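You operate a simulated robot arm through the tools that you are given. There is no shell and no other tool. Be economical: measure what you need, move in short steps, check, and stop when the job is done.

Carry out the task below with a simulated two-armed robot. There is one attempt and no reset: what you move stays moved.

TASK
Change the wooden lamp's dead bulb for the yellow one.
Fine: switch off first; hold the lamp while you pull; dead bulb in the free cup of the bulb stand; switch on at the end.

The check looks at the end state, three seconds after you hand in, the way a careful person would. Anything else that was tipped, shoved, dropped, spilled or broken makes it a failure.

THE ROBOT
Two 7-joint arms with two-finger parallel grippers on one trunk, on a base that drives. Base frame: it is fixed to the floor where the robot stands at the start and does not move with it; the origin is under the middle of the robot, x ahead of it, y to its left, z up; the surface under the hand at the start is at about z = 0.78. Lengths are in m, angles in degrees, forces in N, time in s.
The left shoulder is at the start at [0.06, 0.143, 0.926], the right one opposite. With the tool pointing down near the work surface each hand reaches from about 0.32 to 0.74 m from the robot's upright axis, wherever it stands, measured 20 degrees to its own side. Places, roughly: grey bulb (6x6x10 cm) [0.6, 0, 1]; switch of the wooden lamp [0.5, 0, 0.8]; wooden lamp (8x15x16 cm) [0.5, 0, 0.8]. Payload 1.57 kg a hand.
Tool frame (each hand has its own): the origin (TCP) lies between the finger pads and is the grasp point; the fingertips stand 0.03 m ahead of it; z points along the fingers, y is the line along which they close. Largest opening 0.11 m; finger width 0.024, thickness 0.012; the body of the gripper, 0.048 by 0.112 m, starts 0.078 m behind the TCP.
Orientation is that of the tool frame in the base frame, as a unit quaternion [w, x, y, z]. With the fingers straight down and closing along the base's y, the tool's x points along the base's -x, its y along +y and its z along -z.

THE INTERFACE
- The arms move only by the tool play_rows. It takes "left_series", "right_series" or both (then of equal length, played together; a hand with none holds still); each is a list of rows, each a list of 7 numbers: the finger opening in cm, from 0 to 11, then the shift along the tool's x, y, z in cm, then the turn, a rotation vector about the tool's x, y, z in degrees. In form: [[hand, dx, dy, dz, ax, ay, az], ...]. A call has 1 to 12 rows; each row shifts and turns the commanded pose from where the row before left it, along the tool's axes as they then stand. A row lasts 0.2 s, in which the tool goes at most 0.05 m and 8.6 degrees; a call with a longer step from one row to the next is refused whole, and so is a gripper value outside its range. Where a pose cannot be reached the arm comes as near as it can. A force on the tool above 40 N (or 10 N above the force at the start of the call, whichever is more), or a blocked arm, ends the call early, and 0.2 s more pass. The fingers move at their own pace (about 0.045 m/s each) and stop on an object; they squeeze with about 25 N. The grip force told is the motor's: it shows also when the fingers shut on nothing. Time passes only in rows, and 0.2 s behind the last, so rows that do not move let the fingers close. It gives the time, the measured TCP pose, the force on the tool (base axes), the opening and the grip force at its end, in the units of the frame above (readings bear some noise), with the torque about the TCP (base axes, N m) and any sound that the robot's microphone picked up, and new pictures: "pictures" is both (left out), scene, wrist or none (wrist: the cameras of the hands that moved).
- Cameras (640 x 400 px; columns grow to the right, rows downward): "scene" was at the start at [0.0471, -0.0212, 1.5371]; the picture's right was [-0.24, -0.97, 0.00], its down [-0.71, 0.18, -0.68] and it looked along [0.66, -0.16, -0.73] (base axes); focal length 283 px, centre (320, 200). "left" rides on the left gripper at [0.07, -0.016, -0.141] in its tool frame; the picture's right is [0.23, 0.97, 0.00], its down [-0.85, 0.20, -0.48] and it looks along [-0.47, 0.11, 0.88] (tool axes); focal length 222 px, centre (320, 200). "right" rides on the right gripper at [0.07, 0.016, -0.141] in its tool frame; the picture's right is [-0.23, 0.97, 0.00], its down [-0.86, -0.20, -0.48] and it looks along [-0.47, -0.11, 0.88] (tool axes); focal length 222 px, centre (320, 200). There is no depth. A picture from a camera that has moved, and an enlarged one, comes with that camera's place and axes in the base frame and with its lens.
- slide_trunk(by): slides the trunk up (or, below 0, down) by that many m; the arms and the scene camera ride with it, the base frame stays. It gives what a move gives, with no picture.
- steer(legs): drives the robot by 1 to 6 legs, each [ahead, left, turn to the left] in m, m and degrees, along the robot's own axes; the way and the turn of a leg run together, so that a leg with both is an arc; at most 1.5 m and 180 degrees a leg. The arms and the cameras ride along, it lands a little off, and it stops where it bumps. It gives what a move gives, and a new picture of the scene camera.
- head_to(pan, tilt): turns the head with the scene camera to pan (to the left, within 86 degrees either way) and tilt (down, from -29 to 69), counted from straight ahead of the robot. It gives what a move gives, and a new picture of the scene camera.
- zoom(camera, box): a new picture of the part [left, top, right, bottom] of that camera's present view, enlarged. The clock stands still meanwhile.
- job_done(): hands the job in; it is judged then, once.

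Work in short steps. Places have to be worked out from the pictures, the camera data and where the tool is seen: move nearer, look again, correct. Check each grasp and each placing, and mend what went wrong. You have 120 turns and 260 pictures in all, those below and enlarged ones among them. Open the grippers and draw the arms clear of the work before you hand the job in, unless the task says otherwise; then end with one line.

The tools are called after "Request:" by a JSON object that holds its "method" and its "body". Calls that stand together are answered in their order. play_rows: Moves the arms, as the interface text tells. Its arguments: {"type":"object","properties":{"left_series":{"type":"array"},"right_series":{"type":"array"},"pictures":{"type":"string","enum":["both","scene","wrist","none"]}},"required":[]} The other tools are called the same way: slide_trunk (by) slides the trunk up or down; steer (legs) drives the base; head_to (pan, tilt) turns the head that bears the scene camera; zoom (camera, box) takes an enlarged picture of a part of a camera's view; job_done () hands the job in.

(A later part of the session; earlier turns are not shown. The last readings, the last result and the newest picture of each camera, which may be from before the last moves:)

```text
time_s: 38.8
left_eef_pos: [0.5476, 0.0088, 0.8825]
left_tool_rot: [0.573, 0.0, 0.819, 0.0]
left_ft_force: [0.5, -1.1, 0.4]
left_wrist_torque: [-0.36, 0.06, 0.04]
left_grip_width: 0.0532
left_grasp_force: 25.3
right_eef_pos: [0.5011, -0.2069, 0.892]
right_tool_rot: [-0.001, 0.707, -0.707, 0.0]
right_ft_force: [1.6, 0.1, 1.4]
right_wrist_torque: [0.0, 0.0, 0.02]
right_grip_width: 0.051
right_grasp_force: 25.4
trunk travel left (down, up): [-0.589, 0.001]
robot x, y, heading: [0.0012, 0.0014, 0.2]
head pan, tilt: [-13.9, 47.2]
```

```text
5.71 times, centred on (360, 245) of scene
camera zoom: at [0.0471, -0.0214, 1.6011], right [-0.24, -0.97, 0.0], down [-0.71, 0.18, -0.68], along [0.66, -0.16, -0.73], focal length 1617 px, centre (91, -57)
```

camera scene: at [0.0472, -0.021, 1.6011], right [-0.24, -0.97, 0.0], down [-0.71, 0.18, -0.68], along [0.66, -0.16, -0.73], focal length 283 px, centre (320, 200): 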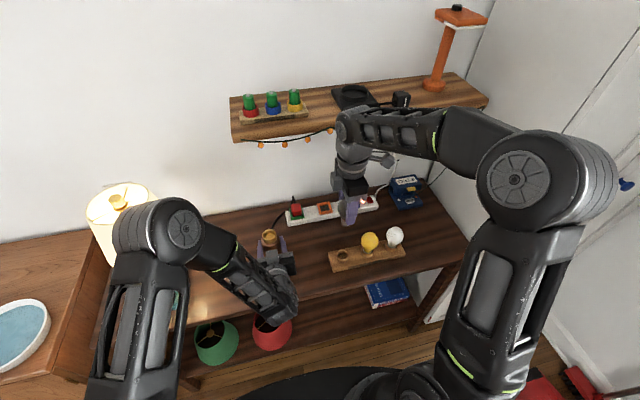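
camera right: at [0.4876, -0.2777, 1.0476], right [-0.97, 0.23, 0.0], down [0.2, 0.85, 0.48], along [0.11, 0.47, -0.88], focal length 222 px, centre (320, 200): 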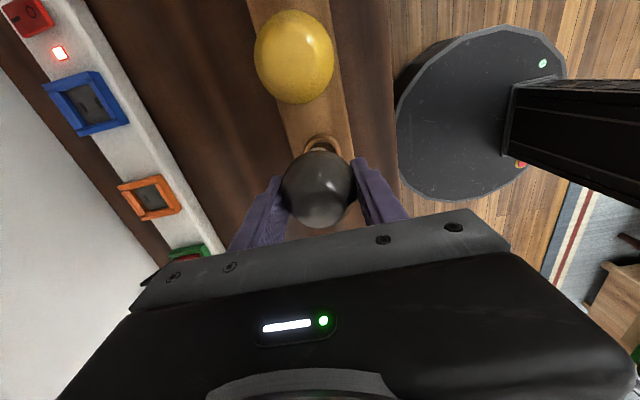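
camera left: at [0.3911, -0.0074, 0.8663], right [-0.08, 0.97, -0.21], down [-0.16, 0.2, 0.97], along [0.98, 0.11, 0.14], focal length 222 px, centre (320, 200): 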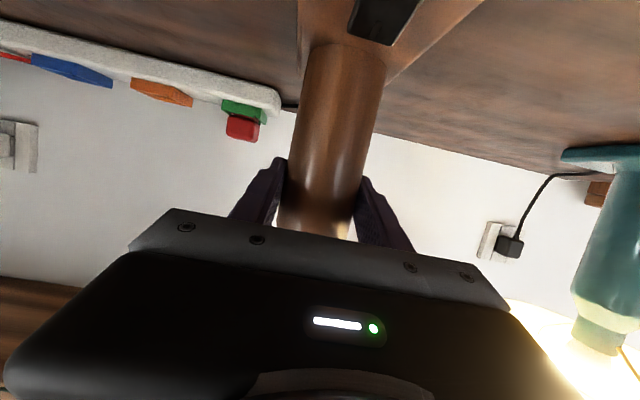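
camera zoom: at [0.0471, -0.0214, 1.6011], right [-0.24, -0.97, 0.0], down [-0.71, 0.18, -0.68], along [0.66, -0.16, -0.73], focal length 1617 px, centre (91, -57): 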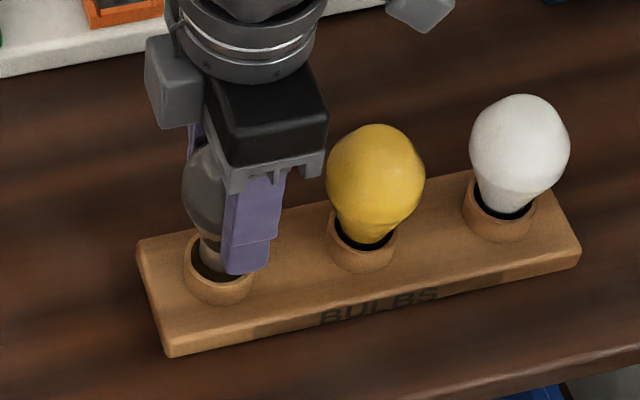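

The foot is in the cup. I lower on to the bottom in small steps.

Request:
{"method": "play_rows", "body": {"right_series": [[3, 0, 0, 0.4, 0, 0, 0], [3, 0, 0, 0.4, 0, 0, 0], [3, 0, 0, 0.3, 0, 0, 0]], "pictures": "none"}}

Request:
{"method": "zoom", "body": {"camera": "scene", "box": [330, 210, 390, 280]}}

```text
time_s: 39.6
left_eef_pos: [0.5487, 0.0085, 0.883]
left_tool_rot: [0.573, 0.0, 0.82, 0.001]
left_ft_force: [0.0, -1.4, 1.2]
left_wrist_torque: [-0.33, -0.06, 0.09]
left_grip_width: 0.0531
left_grasp_force: 25.1
right_eef_pos: [0.5008, -0.2047, 0.8814]
right_tool_rot: [-0.002, 0.708, -0.706, 0.001]
right_ft_force: [0.0, 0.8, -0.9]
right_wrist_torque: [-0.01, 0.0, 0.01]
right_grip_width: 0.0508
right_grasp_force: 25.0
trunk travel left (down, up): [-0.589, 0.001]
robot x, y, heading: [-0.0018, -0.0039, -0.0]
head pan, tilt: [-13.9, 47.2]
```

```text
5.71 times, centred on (360, 245) of scene
camera zoom: at [0.0472, -0.0214, 1.6011], right [-0.24, -0.97, 0.0], down [-0.71, 0.18, -0.68], along [0.66, -0.16, -0.73], focal length 1617 px, centre (91, -57)
```

zoom: 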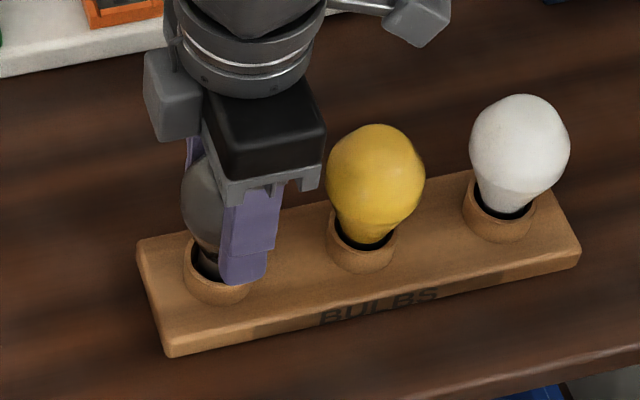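

Still no contact; I go on in 3 mm steps.

Request:
{"method": "play_rows", "body": {"right_series": [[3, 0, 0, 0.3, 0, 0, 0], [3, 0, 0, 0.3, 0, 0, 0], [3, 0, 0, 0.2, 0, 0, 0]], "pictures": "none"}}

Request:
{"method": "zoom", "body": {"camera": "scene", "box": [330, 210, 390, 280]}}

```text
time_s: 40.4
left_eef_pos: [0.5488, 0.0074, 0.8829]
left_tool_rot: [0.573, 0.001, 0.82, -0.001]
left_ft_force: [1.2, -1.3, 1.1]
left_wrist_torque: [-0.37, -0.02, 0.08]
left_grip_width: 0.0534
left_grasp_force: 24.7
right_eef_pos: [0.5022, -0.2054, 0.8748]
right_tool_rot: [0.001, -0.707, 0.707, 0.001]
right_ft_force: [-0.7, 0.3, -0.1]
right_wrist_torque: [-0.02, 0.0, -0.01]
right_grip_width: 0.0511
right_grasp_force: 24.9
trunk travel left (down, up): [-0.589, 0.001]
robot x, y, heading: [-0.0019, -0.0026, -0.0]
head pan, tilt: [-13.9, 47.2]
```

```text
5.71 times, centred on (360, 245) of scene
camera zoom: at [0.0472, -0.0214, 1.6011], right [-0.24, -0.97, 0.0], down [-0.71, 0.18, -0.68], along [0.66, -0.16, -0.73], focal length 1617 px, centre (91, -57)
```

zoom: 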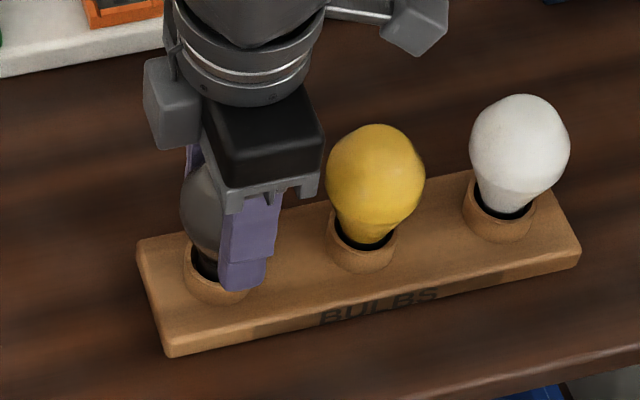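

Request:
{"method": "play_rows", "body": {"right_series": [[3, 0, 0, 0.2, 0, 0, 0], [3, 0, 0, 0.2, 0, 0, 0], [3, 0, 0, 0, 0, 0, 0]], "pictures": "wrist"}}

```text
time_s: 41.2
left_eef_pos: [0.547, 0.0066, 0.8817]
left_tool_rot: [0.573, 0.0, 0.82, 0.001]
left_ft_force: [0.2, -0.1, -0.3]
left_wrist_torque: [-0.15, -0.07, 0.05]
left_grip_width: 0.0533
left_grasp_force: 24.9
right_eef_pos: [0.5017, -0.2048, 0.871]
right_tool_rot: [0.002, -0.707, 0.707, -0.002]
right_ft_force: [1.5, -2.6, 13.6]
right_wrist_torque: [-0.23, -0.02, 0.0]
right_grip_width: 0.0508
right_grasp_force: 25.2
trunk travel left (down, up): [-0.589, 0.001]
robot x, y, heading: [0.0003, 0.0011, -0.1]
head pan, tilt: [-13.9, 47.2]
camera right: at [0.485, -0.2758, 1.0114], right [-0.97, 0.23, -0.01], down [0.2, 0.85, 0.48], along [0.11, 0.47, -0.88], focal length 222 px, centre (320, 200)
```

right: 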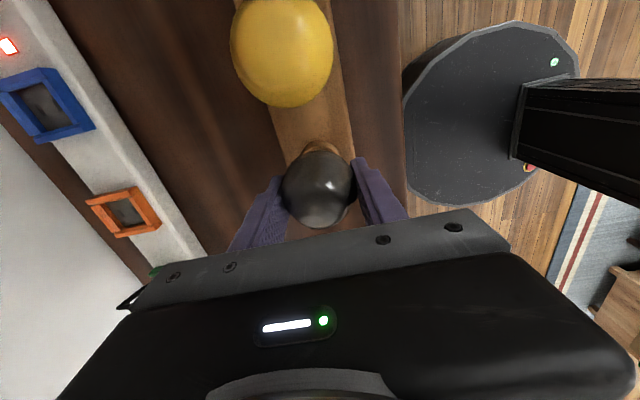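

Contact with 13.6 N: the dead bulb is seated (TCP z=0.871). I release and rise straight up.

Request:
{"method": "play_rows", "body": {"right_series": [[6, 0, 0, -0.1, 0, 0, 0], [9, 0, 0, 0, 0, 0, 0], [10, 0, 0, 0, 0, 0, 0], [10, 0, 0, 0, 0, 0, 0], [10, 0, 0, 0, 0, 0, 0], [10, 0, 0, -2, 0, 0, 0], [10, 0, 0, -3, 0, 0, 0], [10, 0, 0, -4, 0, 0, 0]]}}

Request:
{"method": "zoom", "body": {"camera": "scene", "box": [330, 210, 420, 280]}}

Request:
{"method": "zoom", "body": {"camera": "right", "box": [220, 0, 420, 220]}}

```text
time_s: 43.0
left_eef_pos: [0.5479, 0.0094, 0.8825]
left_tool_rot: [0.573, 0.001, 0.82, 0.0]
left_ft_force: [-2.7, 1.2, 2.3]
left_wrist_torque: [-0.13, 0.24, -0.02]
left_grip_width: 0.0533
left_grasp_force: 25.0
right_eef_pos: [0.5008, -0.2047, 0.9614]
right_tool_rot: [0.002, -0.707, 0.707, 0.0]
right_ft_force: [0.3, 0.3, 0.2]
right_wrist_torque: [0.01, 0.03, -0.03]
right_grip_width: 0.1001
right_grasp_force: 0.1
trunk travel left (down, up): [-0.589, 0.001]
robot x, y, heading: [0.0003, 0.0001, 0.0]
head pan, tilt: [-13.9, 47.2]
camera scene: at [0.0468, -0.0211, 1.6011], right [-0.24, -0.97, 0.0], down [-0.71, 0.18, -0.68], along [0.66, -0.16, -0.73], focal length 283 px, centre (320, 200)
camera right: at [0.4841, -0.2758, 1.1026], right [-0.97, 0.23, 0.0], down [0.2, 0.85, 0.48], along [0.11, 0.47, -0.88], focal length 222 px, centre (320, 200)
```

scene: 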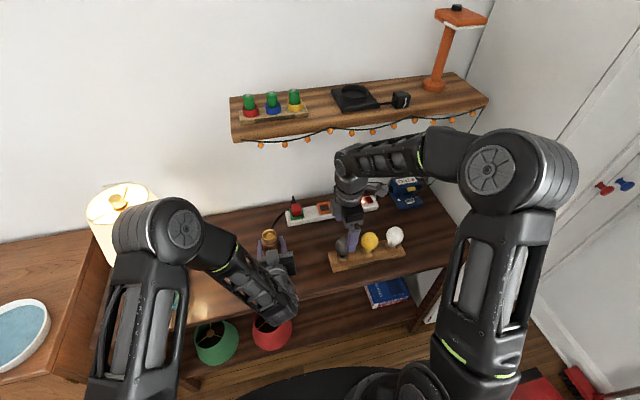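
right: 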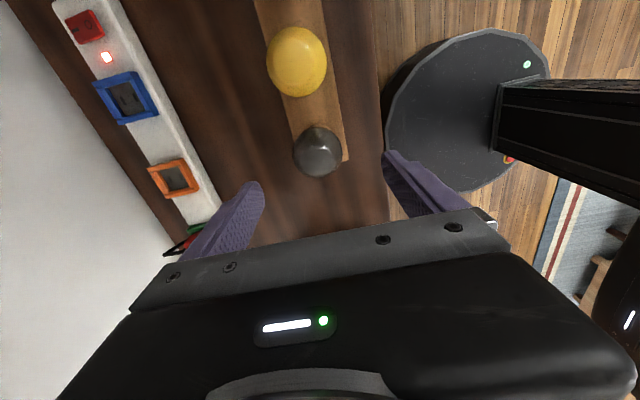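

```text
5.71 times, centred on (375, 245) of scene
camera zoom: at [0.0468, -0.0211, 1.6011], right [-0.24, -0.97, 0.0], down [-0.71, 0.18, -0.68], along [0.66, -0.16, -0.73], focal length 1617 px, centre (6, -57)
```

zoom: 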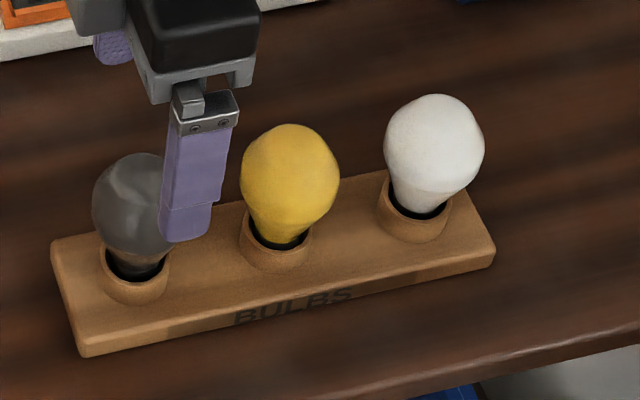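

```text
1.82 times, centred on (320, 110) of right
camera zoom: at [0.4841, -0.2758, 1.1026], right [-0.97, 0.23, 0.0], down [0.2, 0.85, 0.48], along [0.11, 0.47, -0.88], focal length 404 px, centre (320, 364)
```

zoom: 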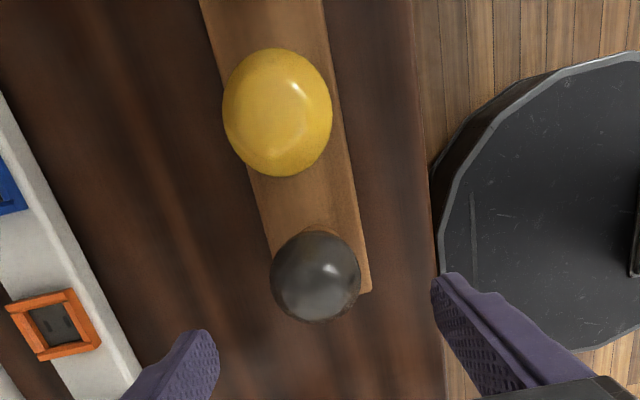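

The dead bulb stands straight in the formerly free cup. I move 8.35 cm right above the yellow bulb and check the alignment before lowering.

Request:
{"method": "play_rows", "body": {"right_series": [[10, 4.2, 0, 0, 0, 0, 0], [10, 4.15, 0, 0, 0, 0, 0], [10, 0, 0, 0, 0, 0, 0]], "pictures": "wrist"}}

Request:
{"method": "zoom", "body": {"camera": "right", "box": [220, 100, 420, 225]}}

Request:
{"method": "zoom", "body": {"camera": "scene", "box": [330, 200, 420, 270]}}

```text
time_s: 43.8
left_eef_pos: [0.5483, 0.0066, 0.8821]
left_tool_rot: [0.573, 0.0, 0.82, 0.001]
left_ft_force: [-1.0, 0.5, 0.6]
left_wrist_torque: [-0.1, 0.08, -0.11]
left_grip_width: 0.0534
left_grasp_force: 25.0
right_eef_pos: [0.4981, -0.2888, 0.9595]
right_tool_rot: [0.002, -0.707, 0.707, -0.001]
right_ft_force: [0.5, 0.3, 0.3]
right_wrist_torque: [0.0, 0.0, -0.02]
right_grip_width: 0.1001
right_grasp_force: 0.1
trunk travel left (down, up): [-0.589, 0.001]
robot x, y, heading: [-0.0018, -0.0012, -0.1]
head pan, tilt: [-13.9, 47.2]
camera right: at [0.4819, -0.3591, 1.1008], right [-0.97, 0.23, 0.0], down [0.2, 0.85, 0.48], along [0.11, 0.47, -0.88], focal length 222 px, centre (320, 200)
```

right: 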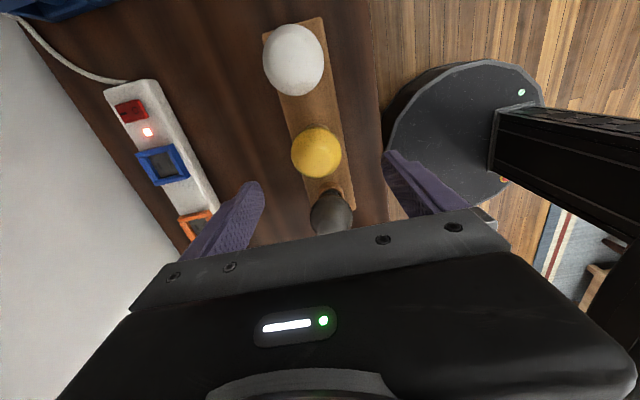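

```text
3.20 times, centred on (320, 162) of right
camera zoom: at [0.4819, -0.3591, 1.1008], right [-0.97, 0.23, 0.0], down [0.2, 0.85, 0.48], along [0.11, 0.47, -0.88], focal length 711 px, centre (320, 320)
```

zoom: 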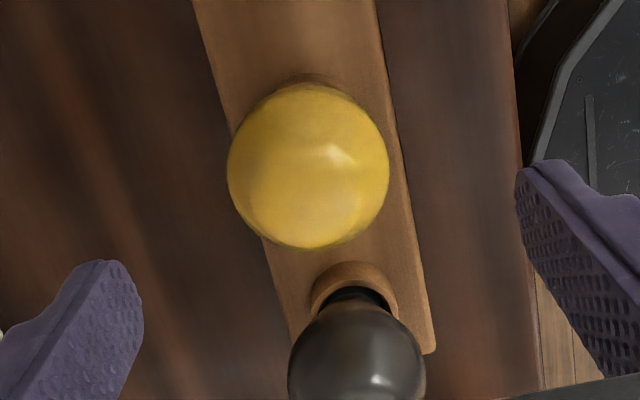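

```text
5.71 times, centred on (375, 235) of scene
camera zoom: at [0.0471, -0.021, 1.6011], right [-0.24, -0.97, 0.0], down [-0.71, 0.18, -0.68], along [0.66, -0.16, -0.73], focal length 1617 px, centre (6, 0)
```

zoom: 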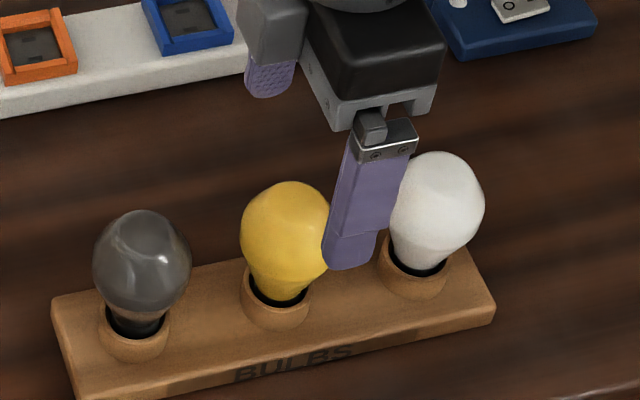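

The yellow bulb appears at the very same image place as the dead one did after release, so the grip offset will match. I lower 8.8 cm and close.

Request:
{"method": "play_rows", "body": {"right_series": [[10, 0, 0, 3, 0, 0, 0], [10, 0, 0, 3, 0, 0, 0], [10, 0, 0, 2.8, 0, 0, 0], [7, 0, 0, 0, 0, 0, 0], [7, 0, 0, 0, 0, 0, 0], [4, 0, 0, 0, 0, 0, 0], [3, 0, 0, 0, 0, 0, 0], [3, 0, 0, 0, 0, 0, 0], [3, 0, 0, 0, 0, 0, 0]]}}

Request:
{"method": "zoom", "body": {"camera": "scene", "box": [330, 200, 420, 270]}}

```text
time_s: 45.8
left_eef_pos: [0.5481, 0.0076, 0.8826]
left_tool_rot: [0.573, -0.001, 0.82, 0.001]
left_ft_force: [-1.5, -1.7, 0.5]
left_wrist_torque: [-0.24, -0.04, 0.06]
left_grip_width: 0.0532
left_grasp_force: 25.7
right_eef_pos: [0.4997, -0.2876, 0.8701]
right_tool_rot: [0.002, -0.707, 0.708, -0.001]
right_ft_force: [-0.8, -0.1, -0.3]
right_wrist_torque: [-0.02, -0.01, -0.02]
right_grip_width: 0.0531
right_grasp_force: 25.3
trunk travel left (down, up): [-0.589, 0.001]
robot x, y, heading: [-0.0002, 0.0027, 0.1]
head pan, tilt: [-13.9, 47.2]
camera scene: at [0.0473, -0.0214, 1.6011], right [-0.24, -0.97, 0.0], down [-0.71, 0.18, -0.68], along [0.66, -0.16, -0.73], focal length 283 px, centre (320, 200)
camera right: at [0.484, -0.3592, 1.0113], right [-0.97, 0.23, 0.0], down [0.2, 0.85, 0.48], along [0.11, 0.47, -0.88], focal length 222 px, centre (320, 200)
```

scene: 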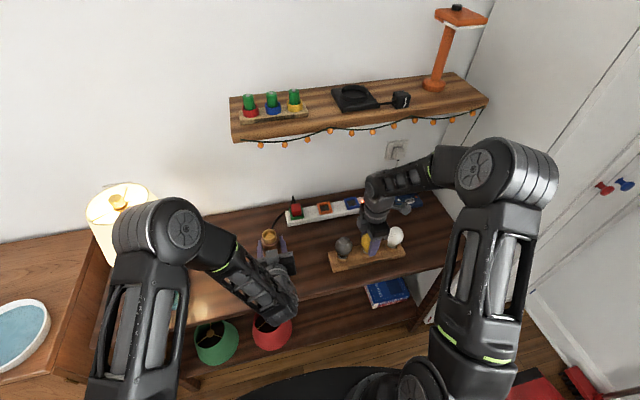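
right: 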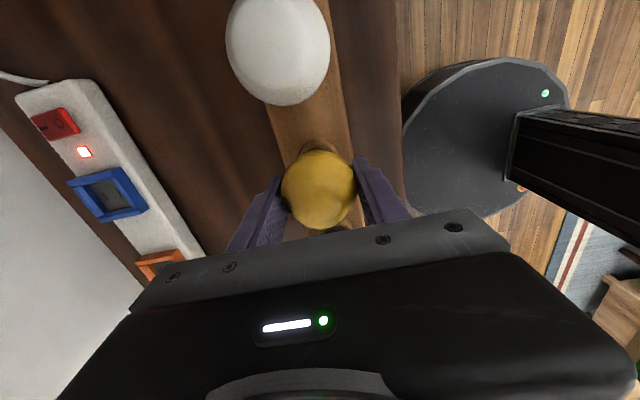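

```text
5.71 times, centred on (375, 235) of scene
camera zoom: at [0.0473, -0.0214, 1.6011], right [-0.24, -0.97, 0.0], down [-0.71, 0.18, -0.68], along [0.66, -0.16, -0.73], focal length 1617 px, centre (6, 0)
```

zoom: 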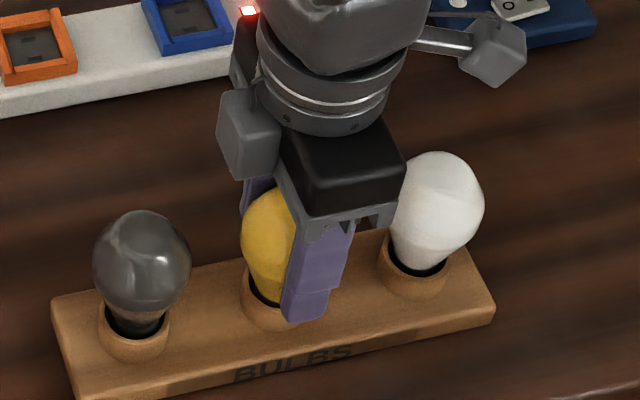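

Gripped (5.3 cm). I lift straight up slowly by 12 cm, checking that the stand stays.

Request:
{"method": "play_rows", "body": {"right_series": [[3, 0, 0, -0.6, 0, 0, 0], [3, 0, 0, -0.8, 0, 0, 0], [3, 0, 0, -1.2, 0, 0, 0], [3, 0, 0, -2.4, 0, 0, 0], [3, 0, 0, -3.5, 0, 0, 0], [3, 0, 0, -3.5, 0, 0, 0], [3, 0, 0, 0, 0, 0, 0]]}}

Request:
{"method": "zoom", "body": {"camera": "scene", "box": [320, 180, 430, 270]}}

```text
time_s: 47.4
left_eef_pos: [0.5476, 0.0087, 0.8819]
left_tool_rot: [0.573, 0.001, 0.82, 0.0]
left_ft_force: [-0.6, -0.5, 0.0]
left_wrist_torque: [-0.26, -0.04, -0.01]
left_grip_width: 0.053
left_grasp_force: 25.2
right_eef_pos: [0.5003, -0.2858, 0.9906]
right_tool_rot: [-0.001, 0.707, -0.707, 0.0]
right_ft_force: [0.7, -0.3, 0.8]
right_wrist_torque: [0.01, 0.02, -0.02]
right_grip_width: 0.0529
right_grasp_force: 24.9
trunk travel left (down, up): [-0.589, 0.001]
robot x, y, heading: [0.0003, -0.0023, -0.1]
head pan, tilt: [-13.9, 47.2]
camera scene: at [0.0469, -0.0213, 1.6011], right [-0.24, -0.97, 0.0], down [-0.71, 0.18, -0.68], along [0.66, -0.16, -0.73], focal length 283 px, centre (320, 200)
camera right: at [0.4842, -0.3576, 1.1318], right [-0.97, 0.23, 0.0], down [0.2, 0.85, 0.48], along [0.11, 0.47, -0.88], focal length 222 px, centre (320, 200)
```

scene: 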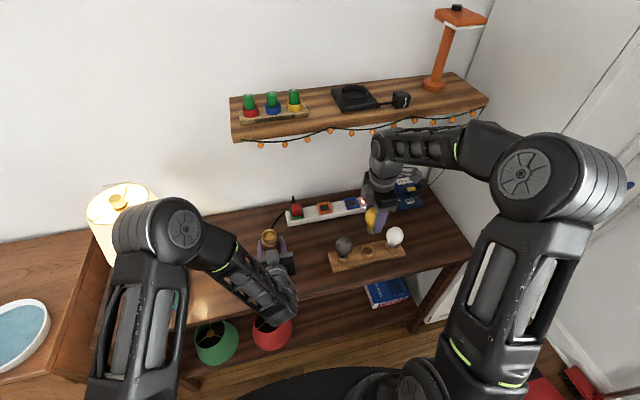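
right: 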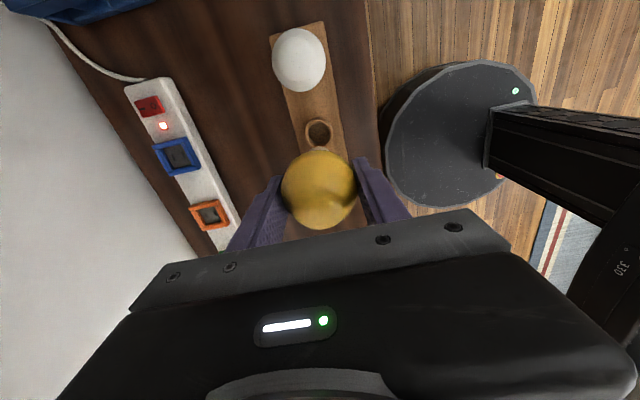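

```text
4.44 times, centred on (375, 225) of scene
camera zoom: at [0.0469, -0.0213, 1.6011], right [-0.24, -0.97, 0.0], down [-0.71, 0.18, -0.68], along [0.66, -0.16, -0.73], focal length 1258 px, centre (76, 89)
```

zoom: 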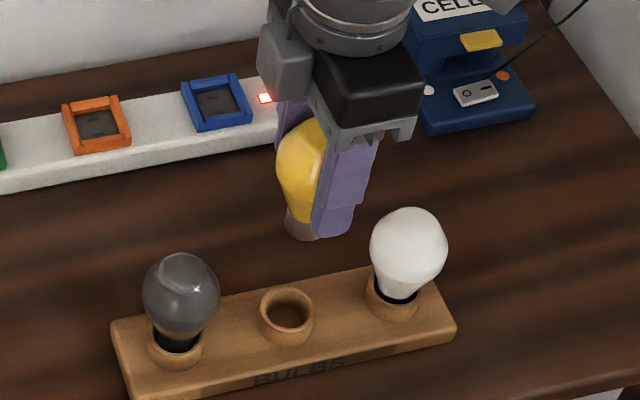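

The yellow bulb is out cleanly. I raise to z≈1.055 and carry it over the lamp socket at (0.548, 0.0085).

Request:
{"method": "play_rows", "body": {"right_series": [[3, 0, 0, -3.2, 0, 0, 0], [3, 0, 0, -3.2, 0, 0, 0], [3, -4.2, -0.68, 0, 0, 0, 0], [3, -4.2, -0.68, 0, 0, 0, 0], [3, -4.2, -0.68, 0, 0, 0, 0], [3, -4.2, -0.68, 0, 0, 0, 0], [3, -4.2, -0.68, 0, 0, 0, 0], [3, -4.2, -0.68, 0, 0, 0, 0], [3, -4.2, -0.68, 0, 0, 0, 0], [3, 0, 0, 0, 0, 0, 0]]}}

Request:
{"method": "zoom", "body": {"camera": "right", "box": [220, 110, 420, 235]}}

Request:
{"method": "zoom", "body": {"camera": "scene", "box": [230, 170, 310, 270]}}

```text
time_s: 49.6
left_eef_pos: [0.5484, 0.0087, 0.8824]
left_tool_rot: [0.573, 0.0, 0.82, 0.0]
left_ft_force: [-0.8, 0.1, -0.6]
left_wrist_torque: [-0.21, -0.17, -0.02]
left_grip_width: 0.0532
left_grasp_force: 24.4
right_eef_pos: [0.5463, 0.0046, 1.0573]
right_tool_rot: [0.001, -0.707, 0.707, 0.0]
right_ft_force: [-0.2, -0.2, 0.2]
right_wrist_torque: [0.01, -0.02, 0.03]
right_grip_width: 0.0529
right_grasp_force: 24.6
trunk travel left (down, up): [-0.589, 0.001]
robot x, y, heading: [-0.0004, -0.0002, -0.3]
head pan, tilt: [-13.9, 47.2]
camera scene: at [0.0471, -0.0214, 1.6011], right [-0.24, -0.97, 0.0], down [-0.71, 0.18, -0.68], along [0.66, -0.16, -0.73], focal length 283 px, centre (320, 200)
camera right: at [0.5309, -0.0665, 1.1979], right [-0.97, 0.23, 0.0], down [0.2, 0.85, 0.48], along [0.11, 0.47, -0.88], focal length 222 px, centre (320, 200)
```

scene: 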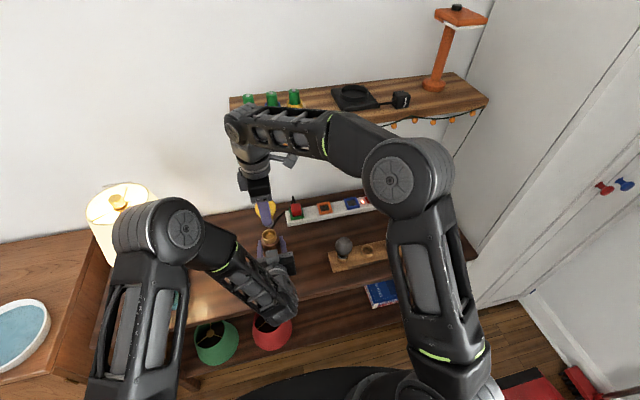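
right: 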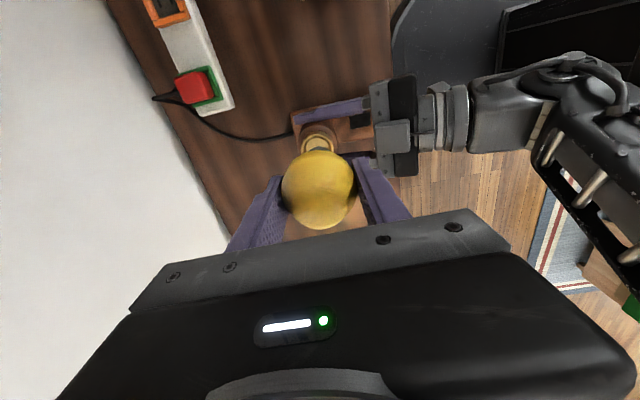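

```text
3.20 times, centred on (320, 172) of right
camera zoom: at [0.5309, -0.0665, 1.1979], right [-0.97, 0.23, 0.0], down [0.2, 0.85, 0.48], along [0.11, 0.47, -0.88], focal length 711 px, centre (320, 288)
```

zoom: 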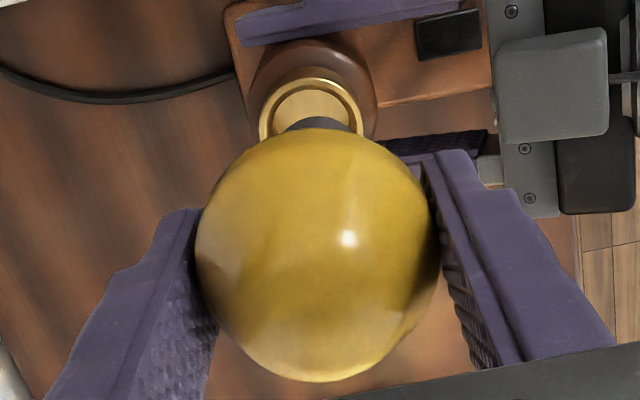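

```text
4.00 times, centred on (270, 220) of scene
camera zoom: at [0.0471, -0.0214, 1.6011], right [-0.24, -0.97, 0.0], down [-0.71, 0.18, -0.68], along [0.66, -0.16, -0.73], focal length 1132 px, centre (520, 120)
```

zoom: 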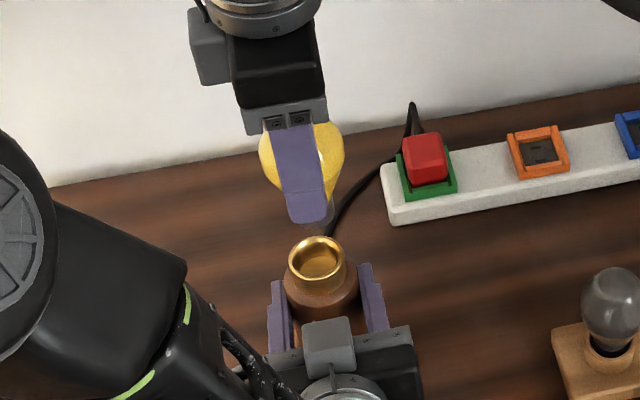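

Compared with the dead bulb's reference pose, I'm 2.5 mm short in x and 3 mm in y. I correct and lower to just above the rim.

Request:
{"method": "play_rows", "body": {"right_series": [[3, -0.3, -0.22, 0, 0, 0, 0], [3, 0, 0, 1, 0, 0, 0], [3, 0, 0, 1.2, 0, 0, 0], [3, 0, 0, 1.0, 0, 0, 0], [3, 0, 0, 0, 0, 0, 0]], "pictures": "none"}}

Request:
{"method": "zoom", "body": {"camera": "right", "box": [260, 90, 380, 190]}}

Request:
{"method": "zoom", "body": {"camera": "scene", "box": [240, 190, 300, 260]}}

```text
time_s: 50.8
left_eef_pos: [0.5479, 0.0092, 0.8826]
left_tool_rot: [0.573, 0.0, 0.82, 0.001]
left_ft_force: [0.1, -0.8, 0.5]
left_wrist_torque: [-0.21, 0.0, 0.0]
left_grip_width: 0.0531
left_grasp_force: 25.3
right_eef_pos: [0.5494, 0.009, 1.0234]
right_tool_rot: [0.001, -0.707, 0.707, 0.0]
right_ft_force: [-0.7, -0.4, -0.6]
right_wrist_torque: [-0.01, -0.01, 0.0]
right_grip_width: 0.0529
right_grasp_force: 25.2
trunk travel left (down, up): [-0.589, 0.001]
robot x, y, heading: [-0.0009, 0.0016, -0.1]
head pan, tilt: [-13.9, 47.2]
```

```text
4.00 times, centred on (320, 140) of right
camera zoom: at [0.5333, -0.0625, 1.1656], right [-0.97, 0.23, 0.0], down [0.2, 0.85, 0.48], along [0.11, 0.47, -0.88], focal length 888 px, centre (320, 440)
```

zoom: 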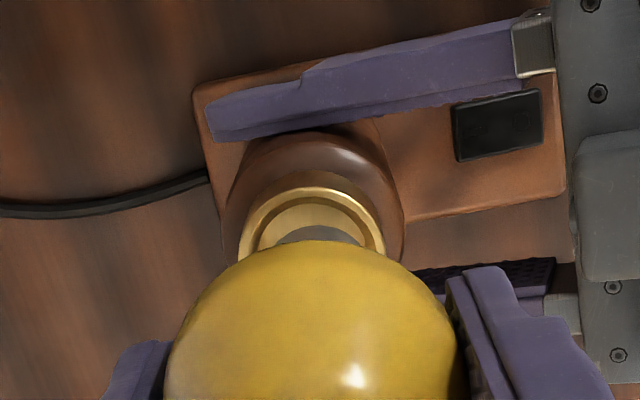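

```text
5.71 times, centred on (270, 225) of scene
camera zoom: at [0.0472, -0.0212, 1.6011], right [-0.24, -0.97, 0.0], down [-0.71, 0.18, -0.68], along [0.66, -0.16, -0.73], focal length 1617 px, centre (606, 57)
```

zoom: 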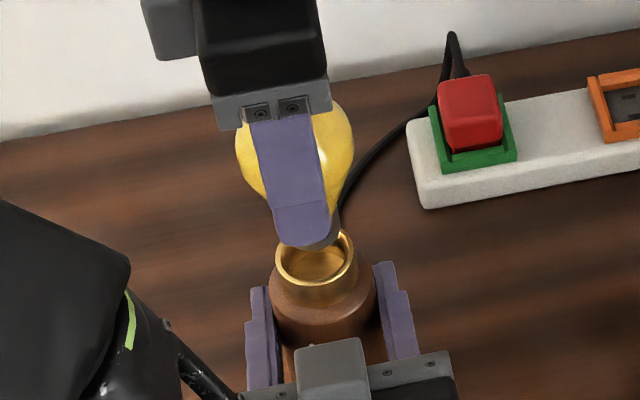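

The foot is within about 1–2 mm of the socket axis with several mm clearance. I nudge 1 mm in +x and lower 1.2 cm in small steps.

Request:
{"method": "play_rows", "body": {"right_series": [[3, 0.05, -0.1, 0, 0, 0, 0], [3, 0, 0, 0.4, 0, 0, 0], [3, 0, 0, 0.4, 0, 0, 0], [3, 0, 0, 0.4, 0, 0, 0], [3, 0, 0, 0, 0, 0, 0]], "pictures": "none"}}

Request:
{"method": "zoom", "body": {"camera": "right", "box": [260, 90, 380, 190]}}

Request:
{"method": "zoom", "body": {"camera": "scene", "box": [240, 190, 300, 260]}}

```text
time_s: 52.0
left_eef_pos: [0.5486, 0.0068, 0.8814]
left_tool_rot: [0.573, 0.0, 0.82, 0.001]
left_ft_force: [0.1, -1.1, 0.7]
left_wrist_torque: [-0.29, 0.0, 0.03]
left_grip_width: 0.0533
left_grasp_force: 24.8
right_eef_pos: [0.5516, 0.006, 1.0116]
right_tool_rot: [0.001, -0.707, 0.707, 0.0]
right_ft_force: [0.2, -0.3, -0.2]
right_wrist_torque: [0.02, -0.01, -0.03]
right_grip_width: 0.053
right_grasp_force: 24.8
trunk travel left (down, up): [-0.589, 0.001]
robot x, y, heading: [-0.0001, -0.0003, -0.0]
head pan, tilt: [-13.9, 47.2]
```

```text
4.00 times, centred on (320, 140) of right
camera zoom: at [0.535, -0.0633, 1.1533], right [-0.97, 0.23, 0.0], down [0.2, 0.85, 0.48], along [0.11, 0.47, -0.88], focal length 888 px, centre (320, 440)
```

zoom: 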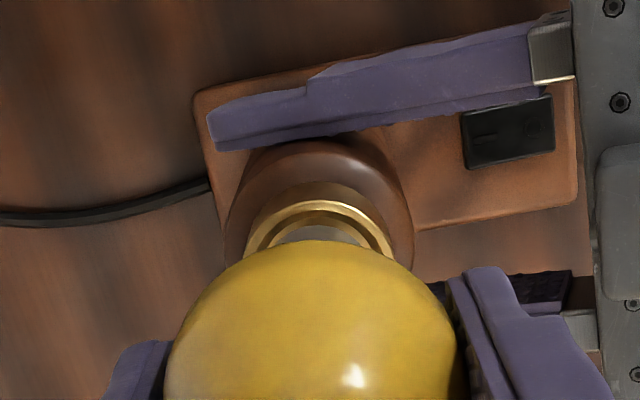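

```text
5.71 times, centred on (270, 225) of scene
camera zoom: at [0.0473, -0.0213, 1.6011], right [-0.24, -0.97, 0.0], down [-0.71, 0.18, -0.68], along [0.66, -0.16, -0.73], focal length 1617 px, centre (606, 57)
```

zoom: 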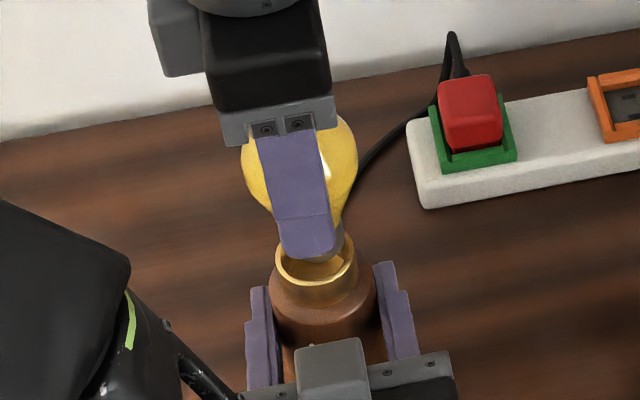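

The foot is entering the socket, slightly to the -y side. I nudge +y 1.5 mm and go on down.

Request:
{"method": "play_rows", "body": {"right_series": [[3, -0.15, 0, 0, 0, 0, 0], [3, 0, 0, 0.4, 0, 0, 0], [3, 0, 0, 0.4, 0, 0, 0], [3, 0, 0, 0.4, 0, 0, 0], [3, 0, 0, 0, 0, 0, 0]], "pictures": "none"}}

Request:
{"method": "zoom", "body": {"camera": "right", "box": [260, 90, 380, 190]}}

Request:
{"method": "zoom", "body": {"camera": "scene", "box": [240, 190, 300, 260]}}

```text
time_s: 53.2
left_eef_pos: [0.5487, 0.007, 0.8825]
left_tool_rot: [0.573, 0.0, 0.819, 0.0]
left_ft_force: [-0.1, -0.8, 0.0]
left_wrist_torque: [-0.31, -0.01, 0.04]
left_grip_width: 0.0534
left_grasp_force: 25.1
right_eef_pos: [0.5505, 0.0098, 0.9994]
right_tool_rot: [-0.001, 0.707, -0.707, 0.0]
right_ft_force: [-0.3, 0.3, -0.2]
right_wrist_torque: [-0.01, -0.01, 0.02]
right_grip_width: 0.0531
right_grasp_force: 24.6
trunk travel left (down, up): [-0.589, 0.001]
robot x, y, heading: [-0.0013, 0.0001, -0.2]
head pan, tilt: [-13.9, 47.2]
```

```text
4.00 times, centred on (320, 140) of right
camera zoom: at [0.5351, -0.0615, 1.1412], right [-0.97, 0.23, 0.0], down [0.2, 0.85, 0.48], along [0.11, 0.47, -0.88], focal length 888 px, centre (320, 440)
```

zoom: 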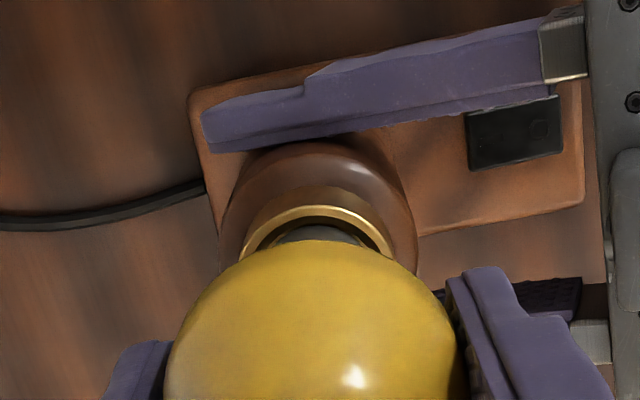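

```text
5.71 times, centred on (270, 225) of scene
camera zoom: at [0.0473, -0.0213, 1.6011], right [-0.24, -0.97, 0.0], down [-0.71, 0.18, -0.68], along [0.66, -0.16, -0.73], focal length 1617 px, centre (606, 57)
```

zoom: 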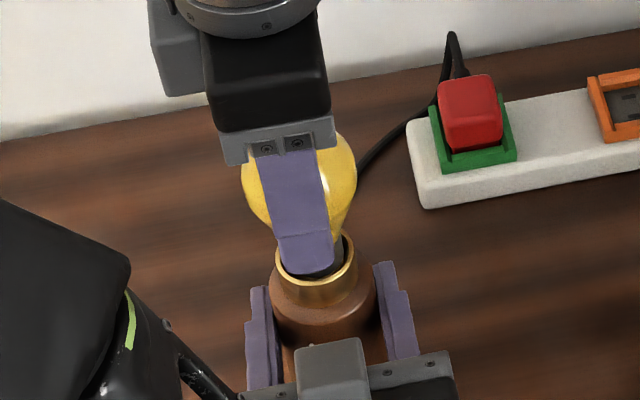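

The foot is well inside the socket. I lower the last centimetre until contact.

Request:
{"method": "play_rows", "body": {"right_series": [[3, 0, 0, 0.4, 0, 0, 0], [3, 0, 0, 0.4, 0, 0, 0], [3, 0, 0, 0.3, 0, 0, 0], [3, 0, 0, 0.2, 0, 0, 0], [3, 0, 0, 0, 0, 0, 0]], "pictures": "none"}}

Request:
{"method": "zoom", "body": {"camera": "scene", "box": [240, 190, 300, 260]}}

```text
time_s: 54.4
left_eef_pos: [0.5473, 0.0082, 0.8825]
left_tool_rot: [0.573, 0.0, 0.82, 0.0]
left_ft_force: [0.1, -1.6, 0.4]
left_wrist_torque: [-0.3, 0.0, 0.03]
left_grip_width: 0.053
left_grasp_force: 24.8
right_eef_pos: [0.5513, 0.0091, 0.9858]
right_tool_rot: [0.001, -0.707, 0.707, 0.0]
right_ft_force: [0.5, -0.4, -0.6]
right_wrist_torque: [0.01, -0.03, 0.02]
right_grip_width: 0.053
right_grasp_force: 25.1
trunk travel left (down, up): [-0.589, 0.001]
robot x, y, heading: [-0.0015, 0.0031, -0.1]
head pan, tilt: [-13.9, 47.2]
```

```text
5.71 times, centred on (270, 225) of scene
camera zoom: at [0.0473, -0.0213, 1.6011], right [-0.24, -0.97, 0.0], down [-0.71, 0.18, -0.68], along [0.66, -0.16, -0.73], focal length 1617 px, centre (606, 57)
```

zoom: 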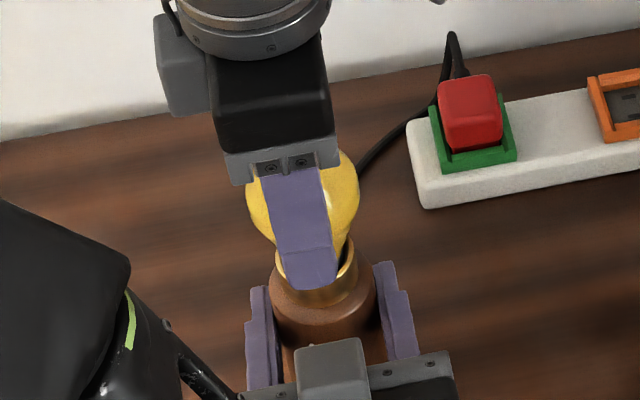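

No contact yet at z=0.986; I continue in 2 mm steps.

Request:
{"method": "play_rows", "body": {"right_series": [[3, 0, 0, 0.2, 0, 0, 0], [3, 0, 0, 0.2, 0, 0, 0], [3, 0, 0, 0.2, 0, 0, 0], [3, 0, 0, 0, 0, 0, 0]], "pictures": "none"}}

Request:
{"method": "zoom", "body": {"camera": "scene", "box": [240, 190, 300, 260]}}

```text
time_s: 55.4
left_eef_pos: [0.5471, 0.0079, 0.8828]
left_tool_rot: [0.573, 0.0, 0.819, 0.0]
left_ft_force: [8.3, -3.8, -1.8]
left_wrist_torque: [-0.38, 0.19, 0.18]
left_grip_width: 0.0532
left_grasp_force: 25.2
right_eef_pos: [0.5525, 0.0102, 0.9828]
right_tool_rot: [0.003, -0.707, 0.707, 0.0]
right_ft_force: [-2.9, 3.1, 16.8]
right_wrist_torque: [0.01, 0.16, -0.02]
right_grip_width: 0.0535
right_grasp_force: 25.2
trunk travel left (down, up): [-0.589, 0.001]
robot x, y, heading: [0.0024, 0.0022, 0.1]
head pan, tilt: [-13.9, 47.2]
```

```text
5.71 times, centred on (270, 225) of scene
camera zoom: at [0.047, -0.0212, 1.6012], right [-0.24, -0.97, 0.0], down [-0.71, 0.18, -0.68], along [0.66, -0.16, -0.73], focal length 1617 px, centre (606, 57)
```

zoom: 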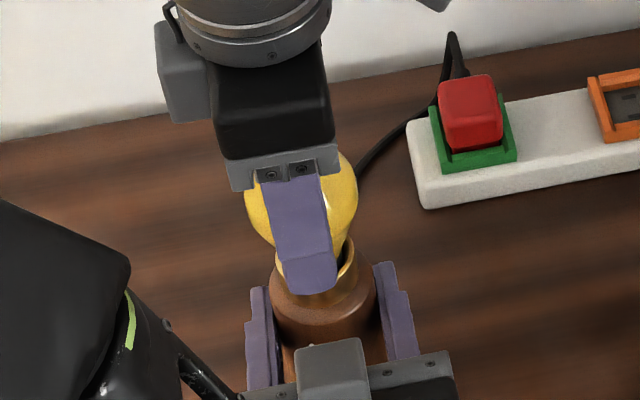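

Contact at 17 N, z≈0.983: the bulb is seated. I release with the right hand and rise clear.

Request:
{"method": "play_rows", "body": {"right_series": [[6, 0, 0, -0.2, 0, 0, 0], [9, 0, 0, 0, 0, 0, 0], [10, 0, 0, 0, 0, 0, 0], [10, 0, 0, 0, 0, 0, 0], [10, 0, 0, 0, 0, 0, 0], [10, 0, 0, -2, 0, 0, 0], [10, 0, 0, -3, 0, 0, 0], [10, 0, 0, -3, 0, 0, 0]], "pictures": "wrist"}}

Request:
{"method": "zoom", "body": {"camera": "scene", "box": [240, 190, 300, 260]}}

Request:
{"method": "zoom", "body": {"camera": "right", "box": [240, 90, 400, 200]}}

```text
time_s: 57.2
left_eef_pos: [0.548, 0.0083, 0.8826]
left_tool_rot: [0.573, -0.001, 0.82, 0.001]
left_ft_force: [-1.2, 1.9, 0.8]
left_wrist_torque: [-0.08, 0.07, 0.0]
left_grip_width: 0.0531
left_grasp_force: 25.2
right_eef_pos: [0.5513, 0.0112, 1.0648]
right_tool_rot: [0.001, -0.707, 0.707, -0.001]
right_ft_force: [-0.1, 0.0, 0.2]
right_wrist_torque: [0.02, -0.02, 0.02]
right_grip_width: 0.0999
right_grasp_force: 0.0
trunk travel left (down, up): [-0.589, 0.001]
robot x, y, heading: [0.0019, -0.0011, -0.1]
head pan, tilt: [-13.9, 47.2]
camera right: at [0.5345, -0.0602, 1.2055], right [-0.97, 0.23, 0.0], down [0.2, 0.85, 0.48], along [0.11, 0.47, -0.88], focal length 222 px, centre (320, 200)
```

right: 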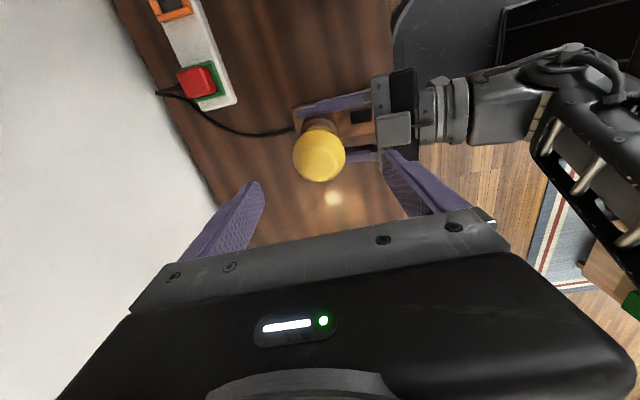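

```text
5.71 times, centred on (270, 225) of scene
camera zoom: at [0.047, -0.021, 1.6011], right [-0.24, -0.97, 0.0], down [-0.71, 0.18, -0.68], along [0.66, -0.16, -0.73], focal length 1617 px, centre (606, 57)
```

zoom: 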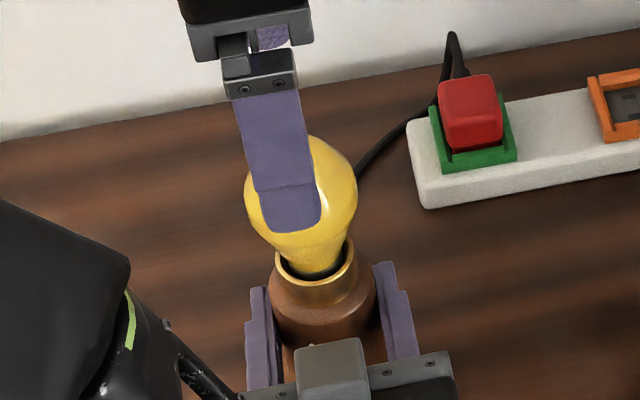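

```text
3.64 times, centred on (320, 145) of right
camera zoom: at [0.5345, -0.0602, 1.2055], right [-0.97, 0.23, 0.0], down [0.2, 0.85, 0.48], along [0.11, 0.47, -0.88], focal length 808 px, centre (320, 400)
```

zoom: 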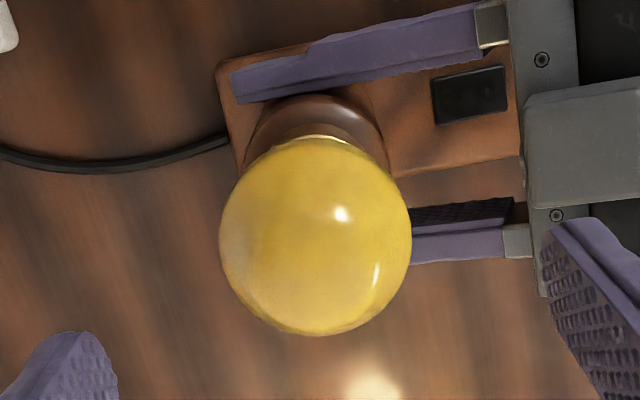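

The yellow bulb sits straight in the socket. I draw the right hand away to the right, then open the left hand and withdraw it back along its own axis.

Request:
{"method": "play_rows", "body": {"right_series": [[10, 4.3, 0, 0, 0, 0, 0], [10, 4.3, 0, 0, 0, 0, 0], [10, 4.3, 1, 0, 0, 0, 0], [10, 4.3, 1.5, 0, 0, 0, 0], [10, 4.3, 1.5, 0, 0, 0, 0], [10, 4.3, 1.5, 0, 0, 0, 0], [10, 4.3, 1.5, 0, 0, 0, 0]], "pictures": "none"}}

Request:
{"method": "play_rows", "body": {"left_series": [[8, 0, 0, 0, 0, 0, 0], [11, 0, 0, 0, 0, 0, 0], [11, 0, 0, 0, 0, 0, 0], [11, 0, 0, 0, 0, 0, 0], [11, 0, 0, 0, 0, 0, 0], [11, 0, 0, -2.5, 0, 0, 0], [11, 0, 0, -2.5, 0, 0, 0], [11, 0, 0, -2.5, 0, 0, 0], [11, 0, 0, -2.5, 0, 0, 0], [11, 0, 0, 0, 0, 0, 0]]}}

Request:
{"method": "zoom", "body": {"camera": "scene", "box": [230, 180, 330, 280]}}

```text
time_s: 58.8
left_eef_pos: [0.5477, 0.0068, 0.8821]
left_tool_rot: [0.573, -0.001, 0.82, 0.002]
left_ft_force: [-1.4, 0.5, -1.0]
left_wrist_torque: [-0.2, -0.12, -0.03]
left_grip_width: 0.0534
left_grasp_force: 24.6
right_eef_pos: [0.4796, -0.2902, 1.0626]
right_tool_rot: [-0.002, 0.708, -0.707, 0.0]
right_ft_force: [0.2, -0.2, 0.3]
right_wrist_torque: [0.01, 0.0, -0.03]
right_grip_width: 0.1
right_grasp_force: 0.1
trunk travel left (down, up): [-0.589, 0.001]
robot x, y, heading: [-0.0019, 0.0048, -0.1]
head pan, tilt: [-13.9, 47.2]
```

```text
time_s: 61.0
left_eef_pos: [0.4575, 0.0076, 0.9207]
left_tool_rot: [0.571, 0.001, 0.821, 0.001]
left_ft_force: [0.1, -0.7, -0.9]
left_wrist_torque: [0.02, -0.03, -0.02]
left_grip_width: 0.1099
left_grasp_force: 0.0
left hand out of reach, approached as far as the arm can: row 9
right_eef_pos: [0.4822, -0.29, 1.0629]
right_tool_rot: [-0.001, 0.708, -0.707, 0.0]
right_ft_force: [0.1, 0.4, 0.0]
right_wrist_torque: [0.01, 0.0, -0.04]
right_grip_width: 0.0999
right_grasp_force: 0.0
trunk travel left (down, up): [-0.589, 0.001]
robot x, y, heading: [0.0001, 0.0027, 0.1]
head pan, tilt: [-13.9, 47.2]
camera scene: at [0.0474, -0.0213, 1.6011], right [-0.24, -0.97, 0.0], down [-0.71, 0.18, -0.68], along [0.66, -0.16, -0.73], focal length 283 px, centre (320, 200)
camera left: at [0.3013, -0.0092, 0.9053], right [-0.08, 0.97, -0.21], down [-0.15, 0.2, 0.97], along [0.99, 0.11, 0.13], focal length 222 px, centre (320, 200)
```

scene: 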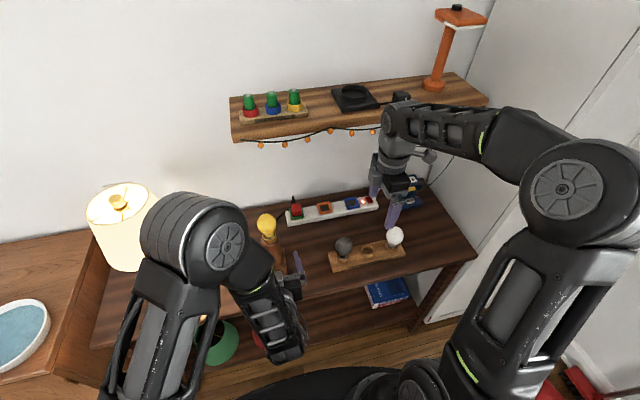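
left: 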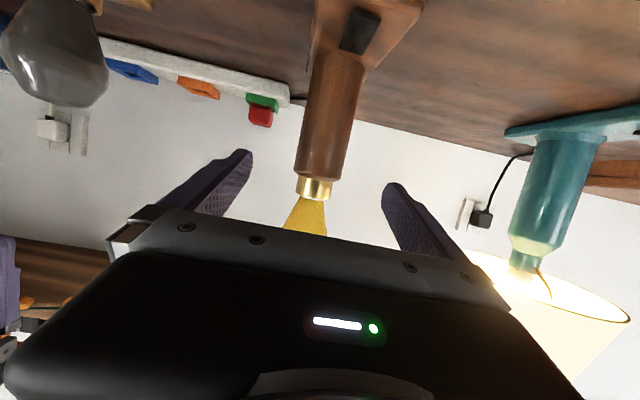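

```text
4.00 times, centred on (280, 230) of scene
camera zoom: at [0.0474, -0.0213, 1.6011], right [-0.24, -0.97, 0.0], down [-0.71, 0.18, -0.68], along [0.66, -0.16, -0.73], focal length 1132 px, centre (480, 80)
```

zoom: 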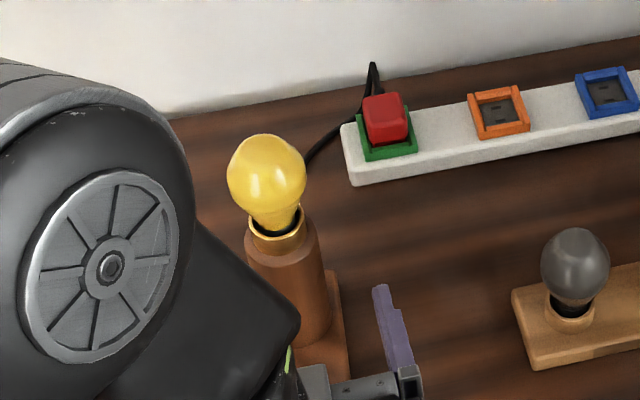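

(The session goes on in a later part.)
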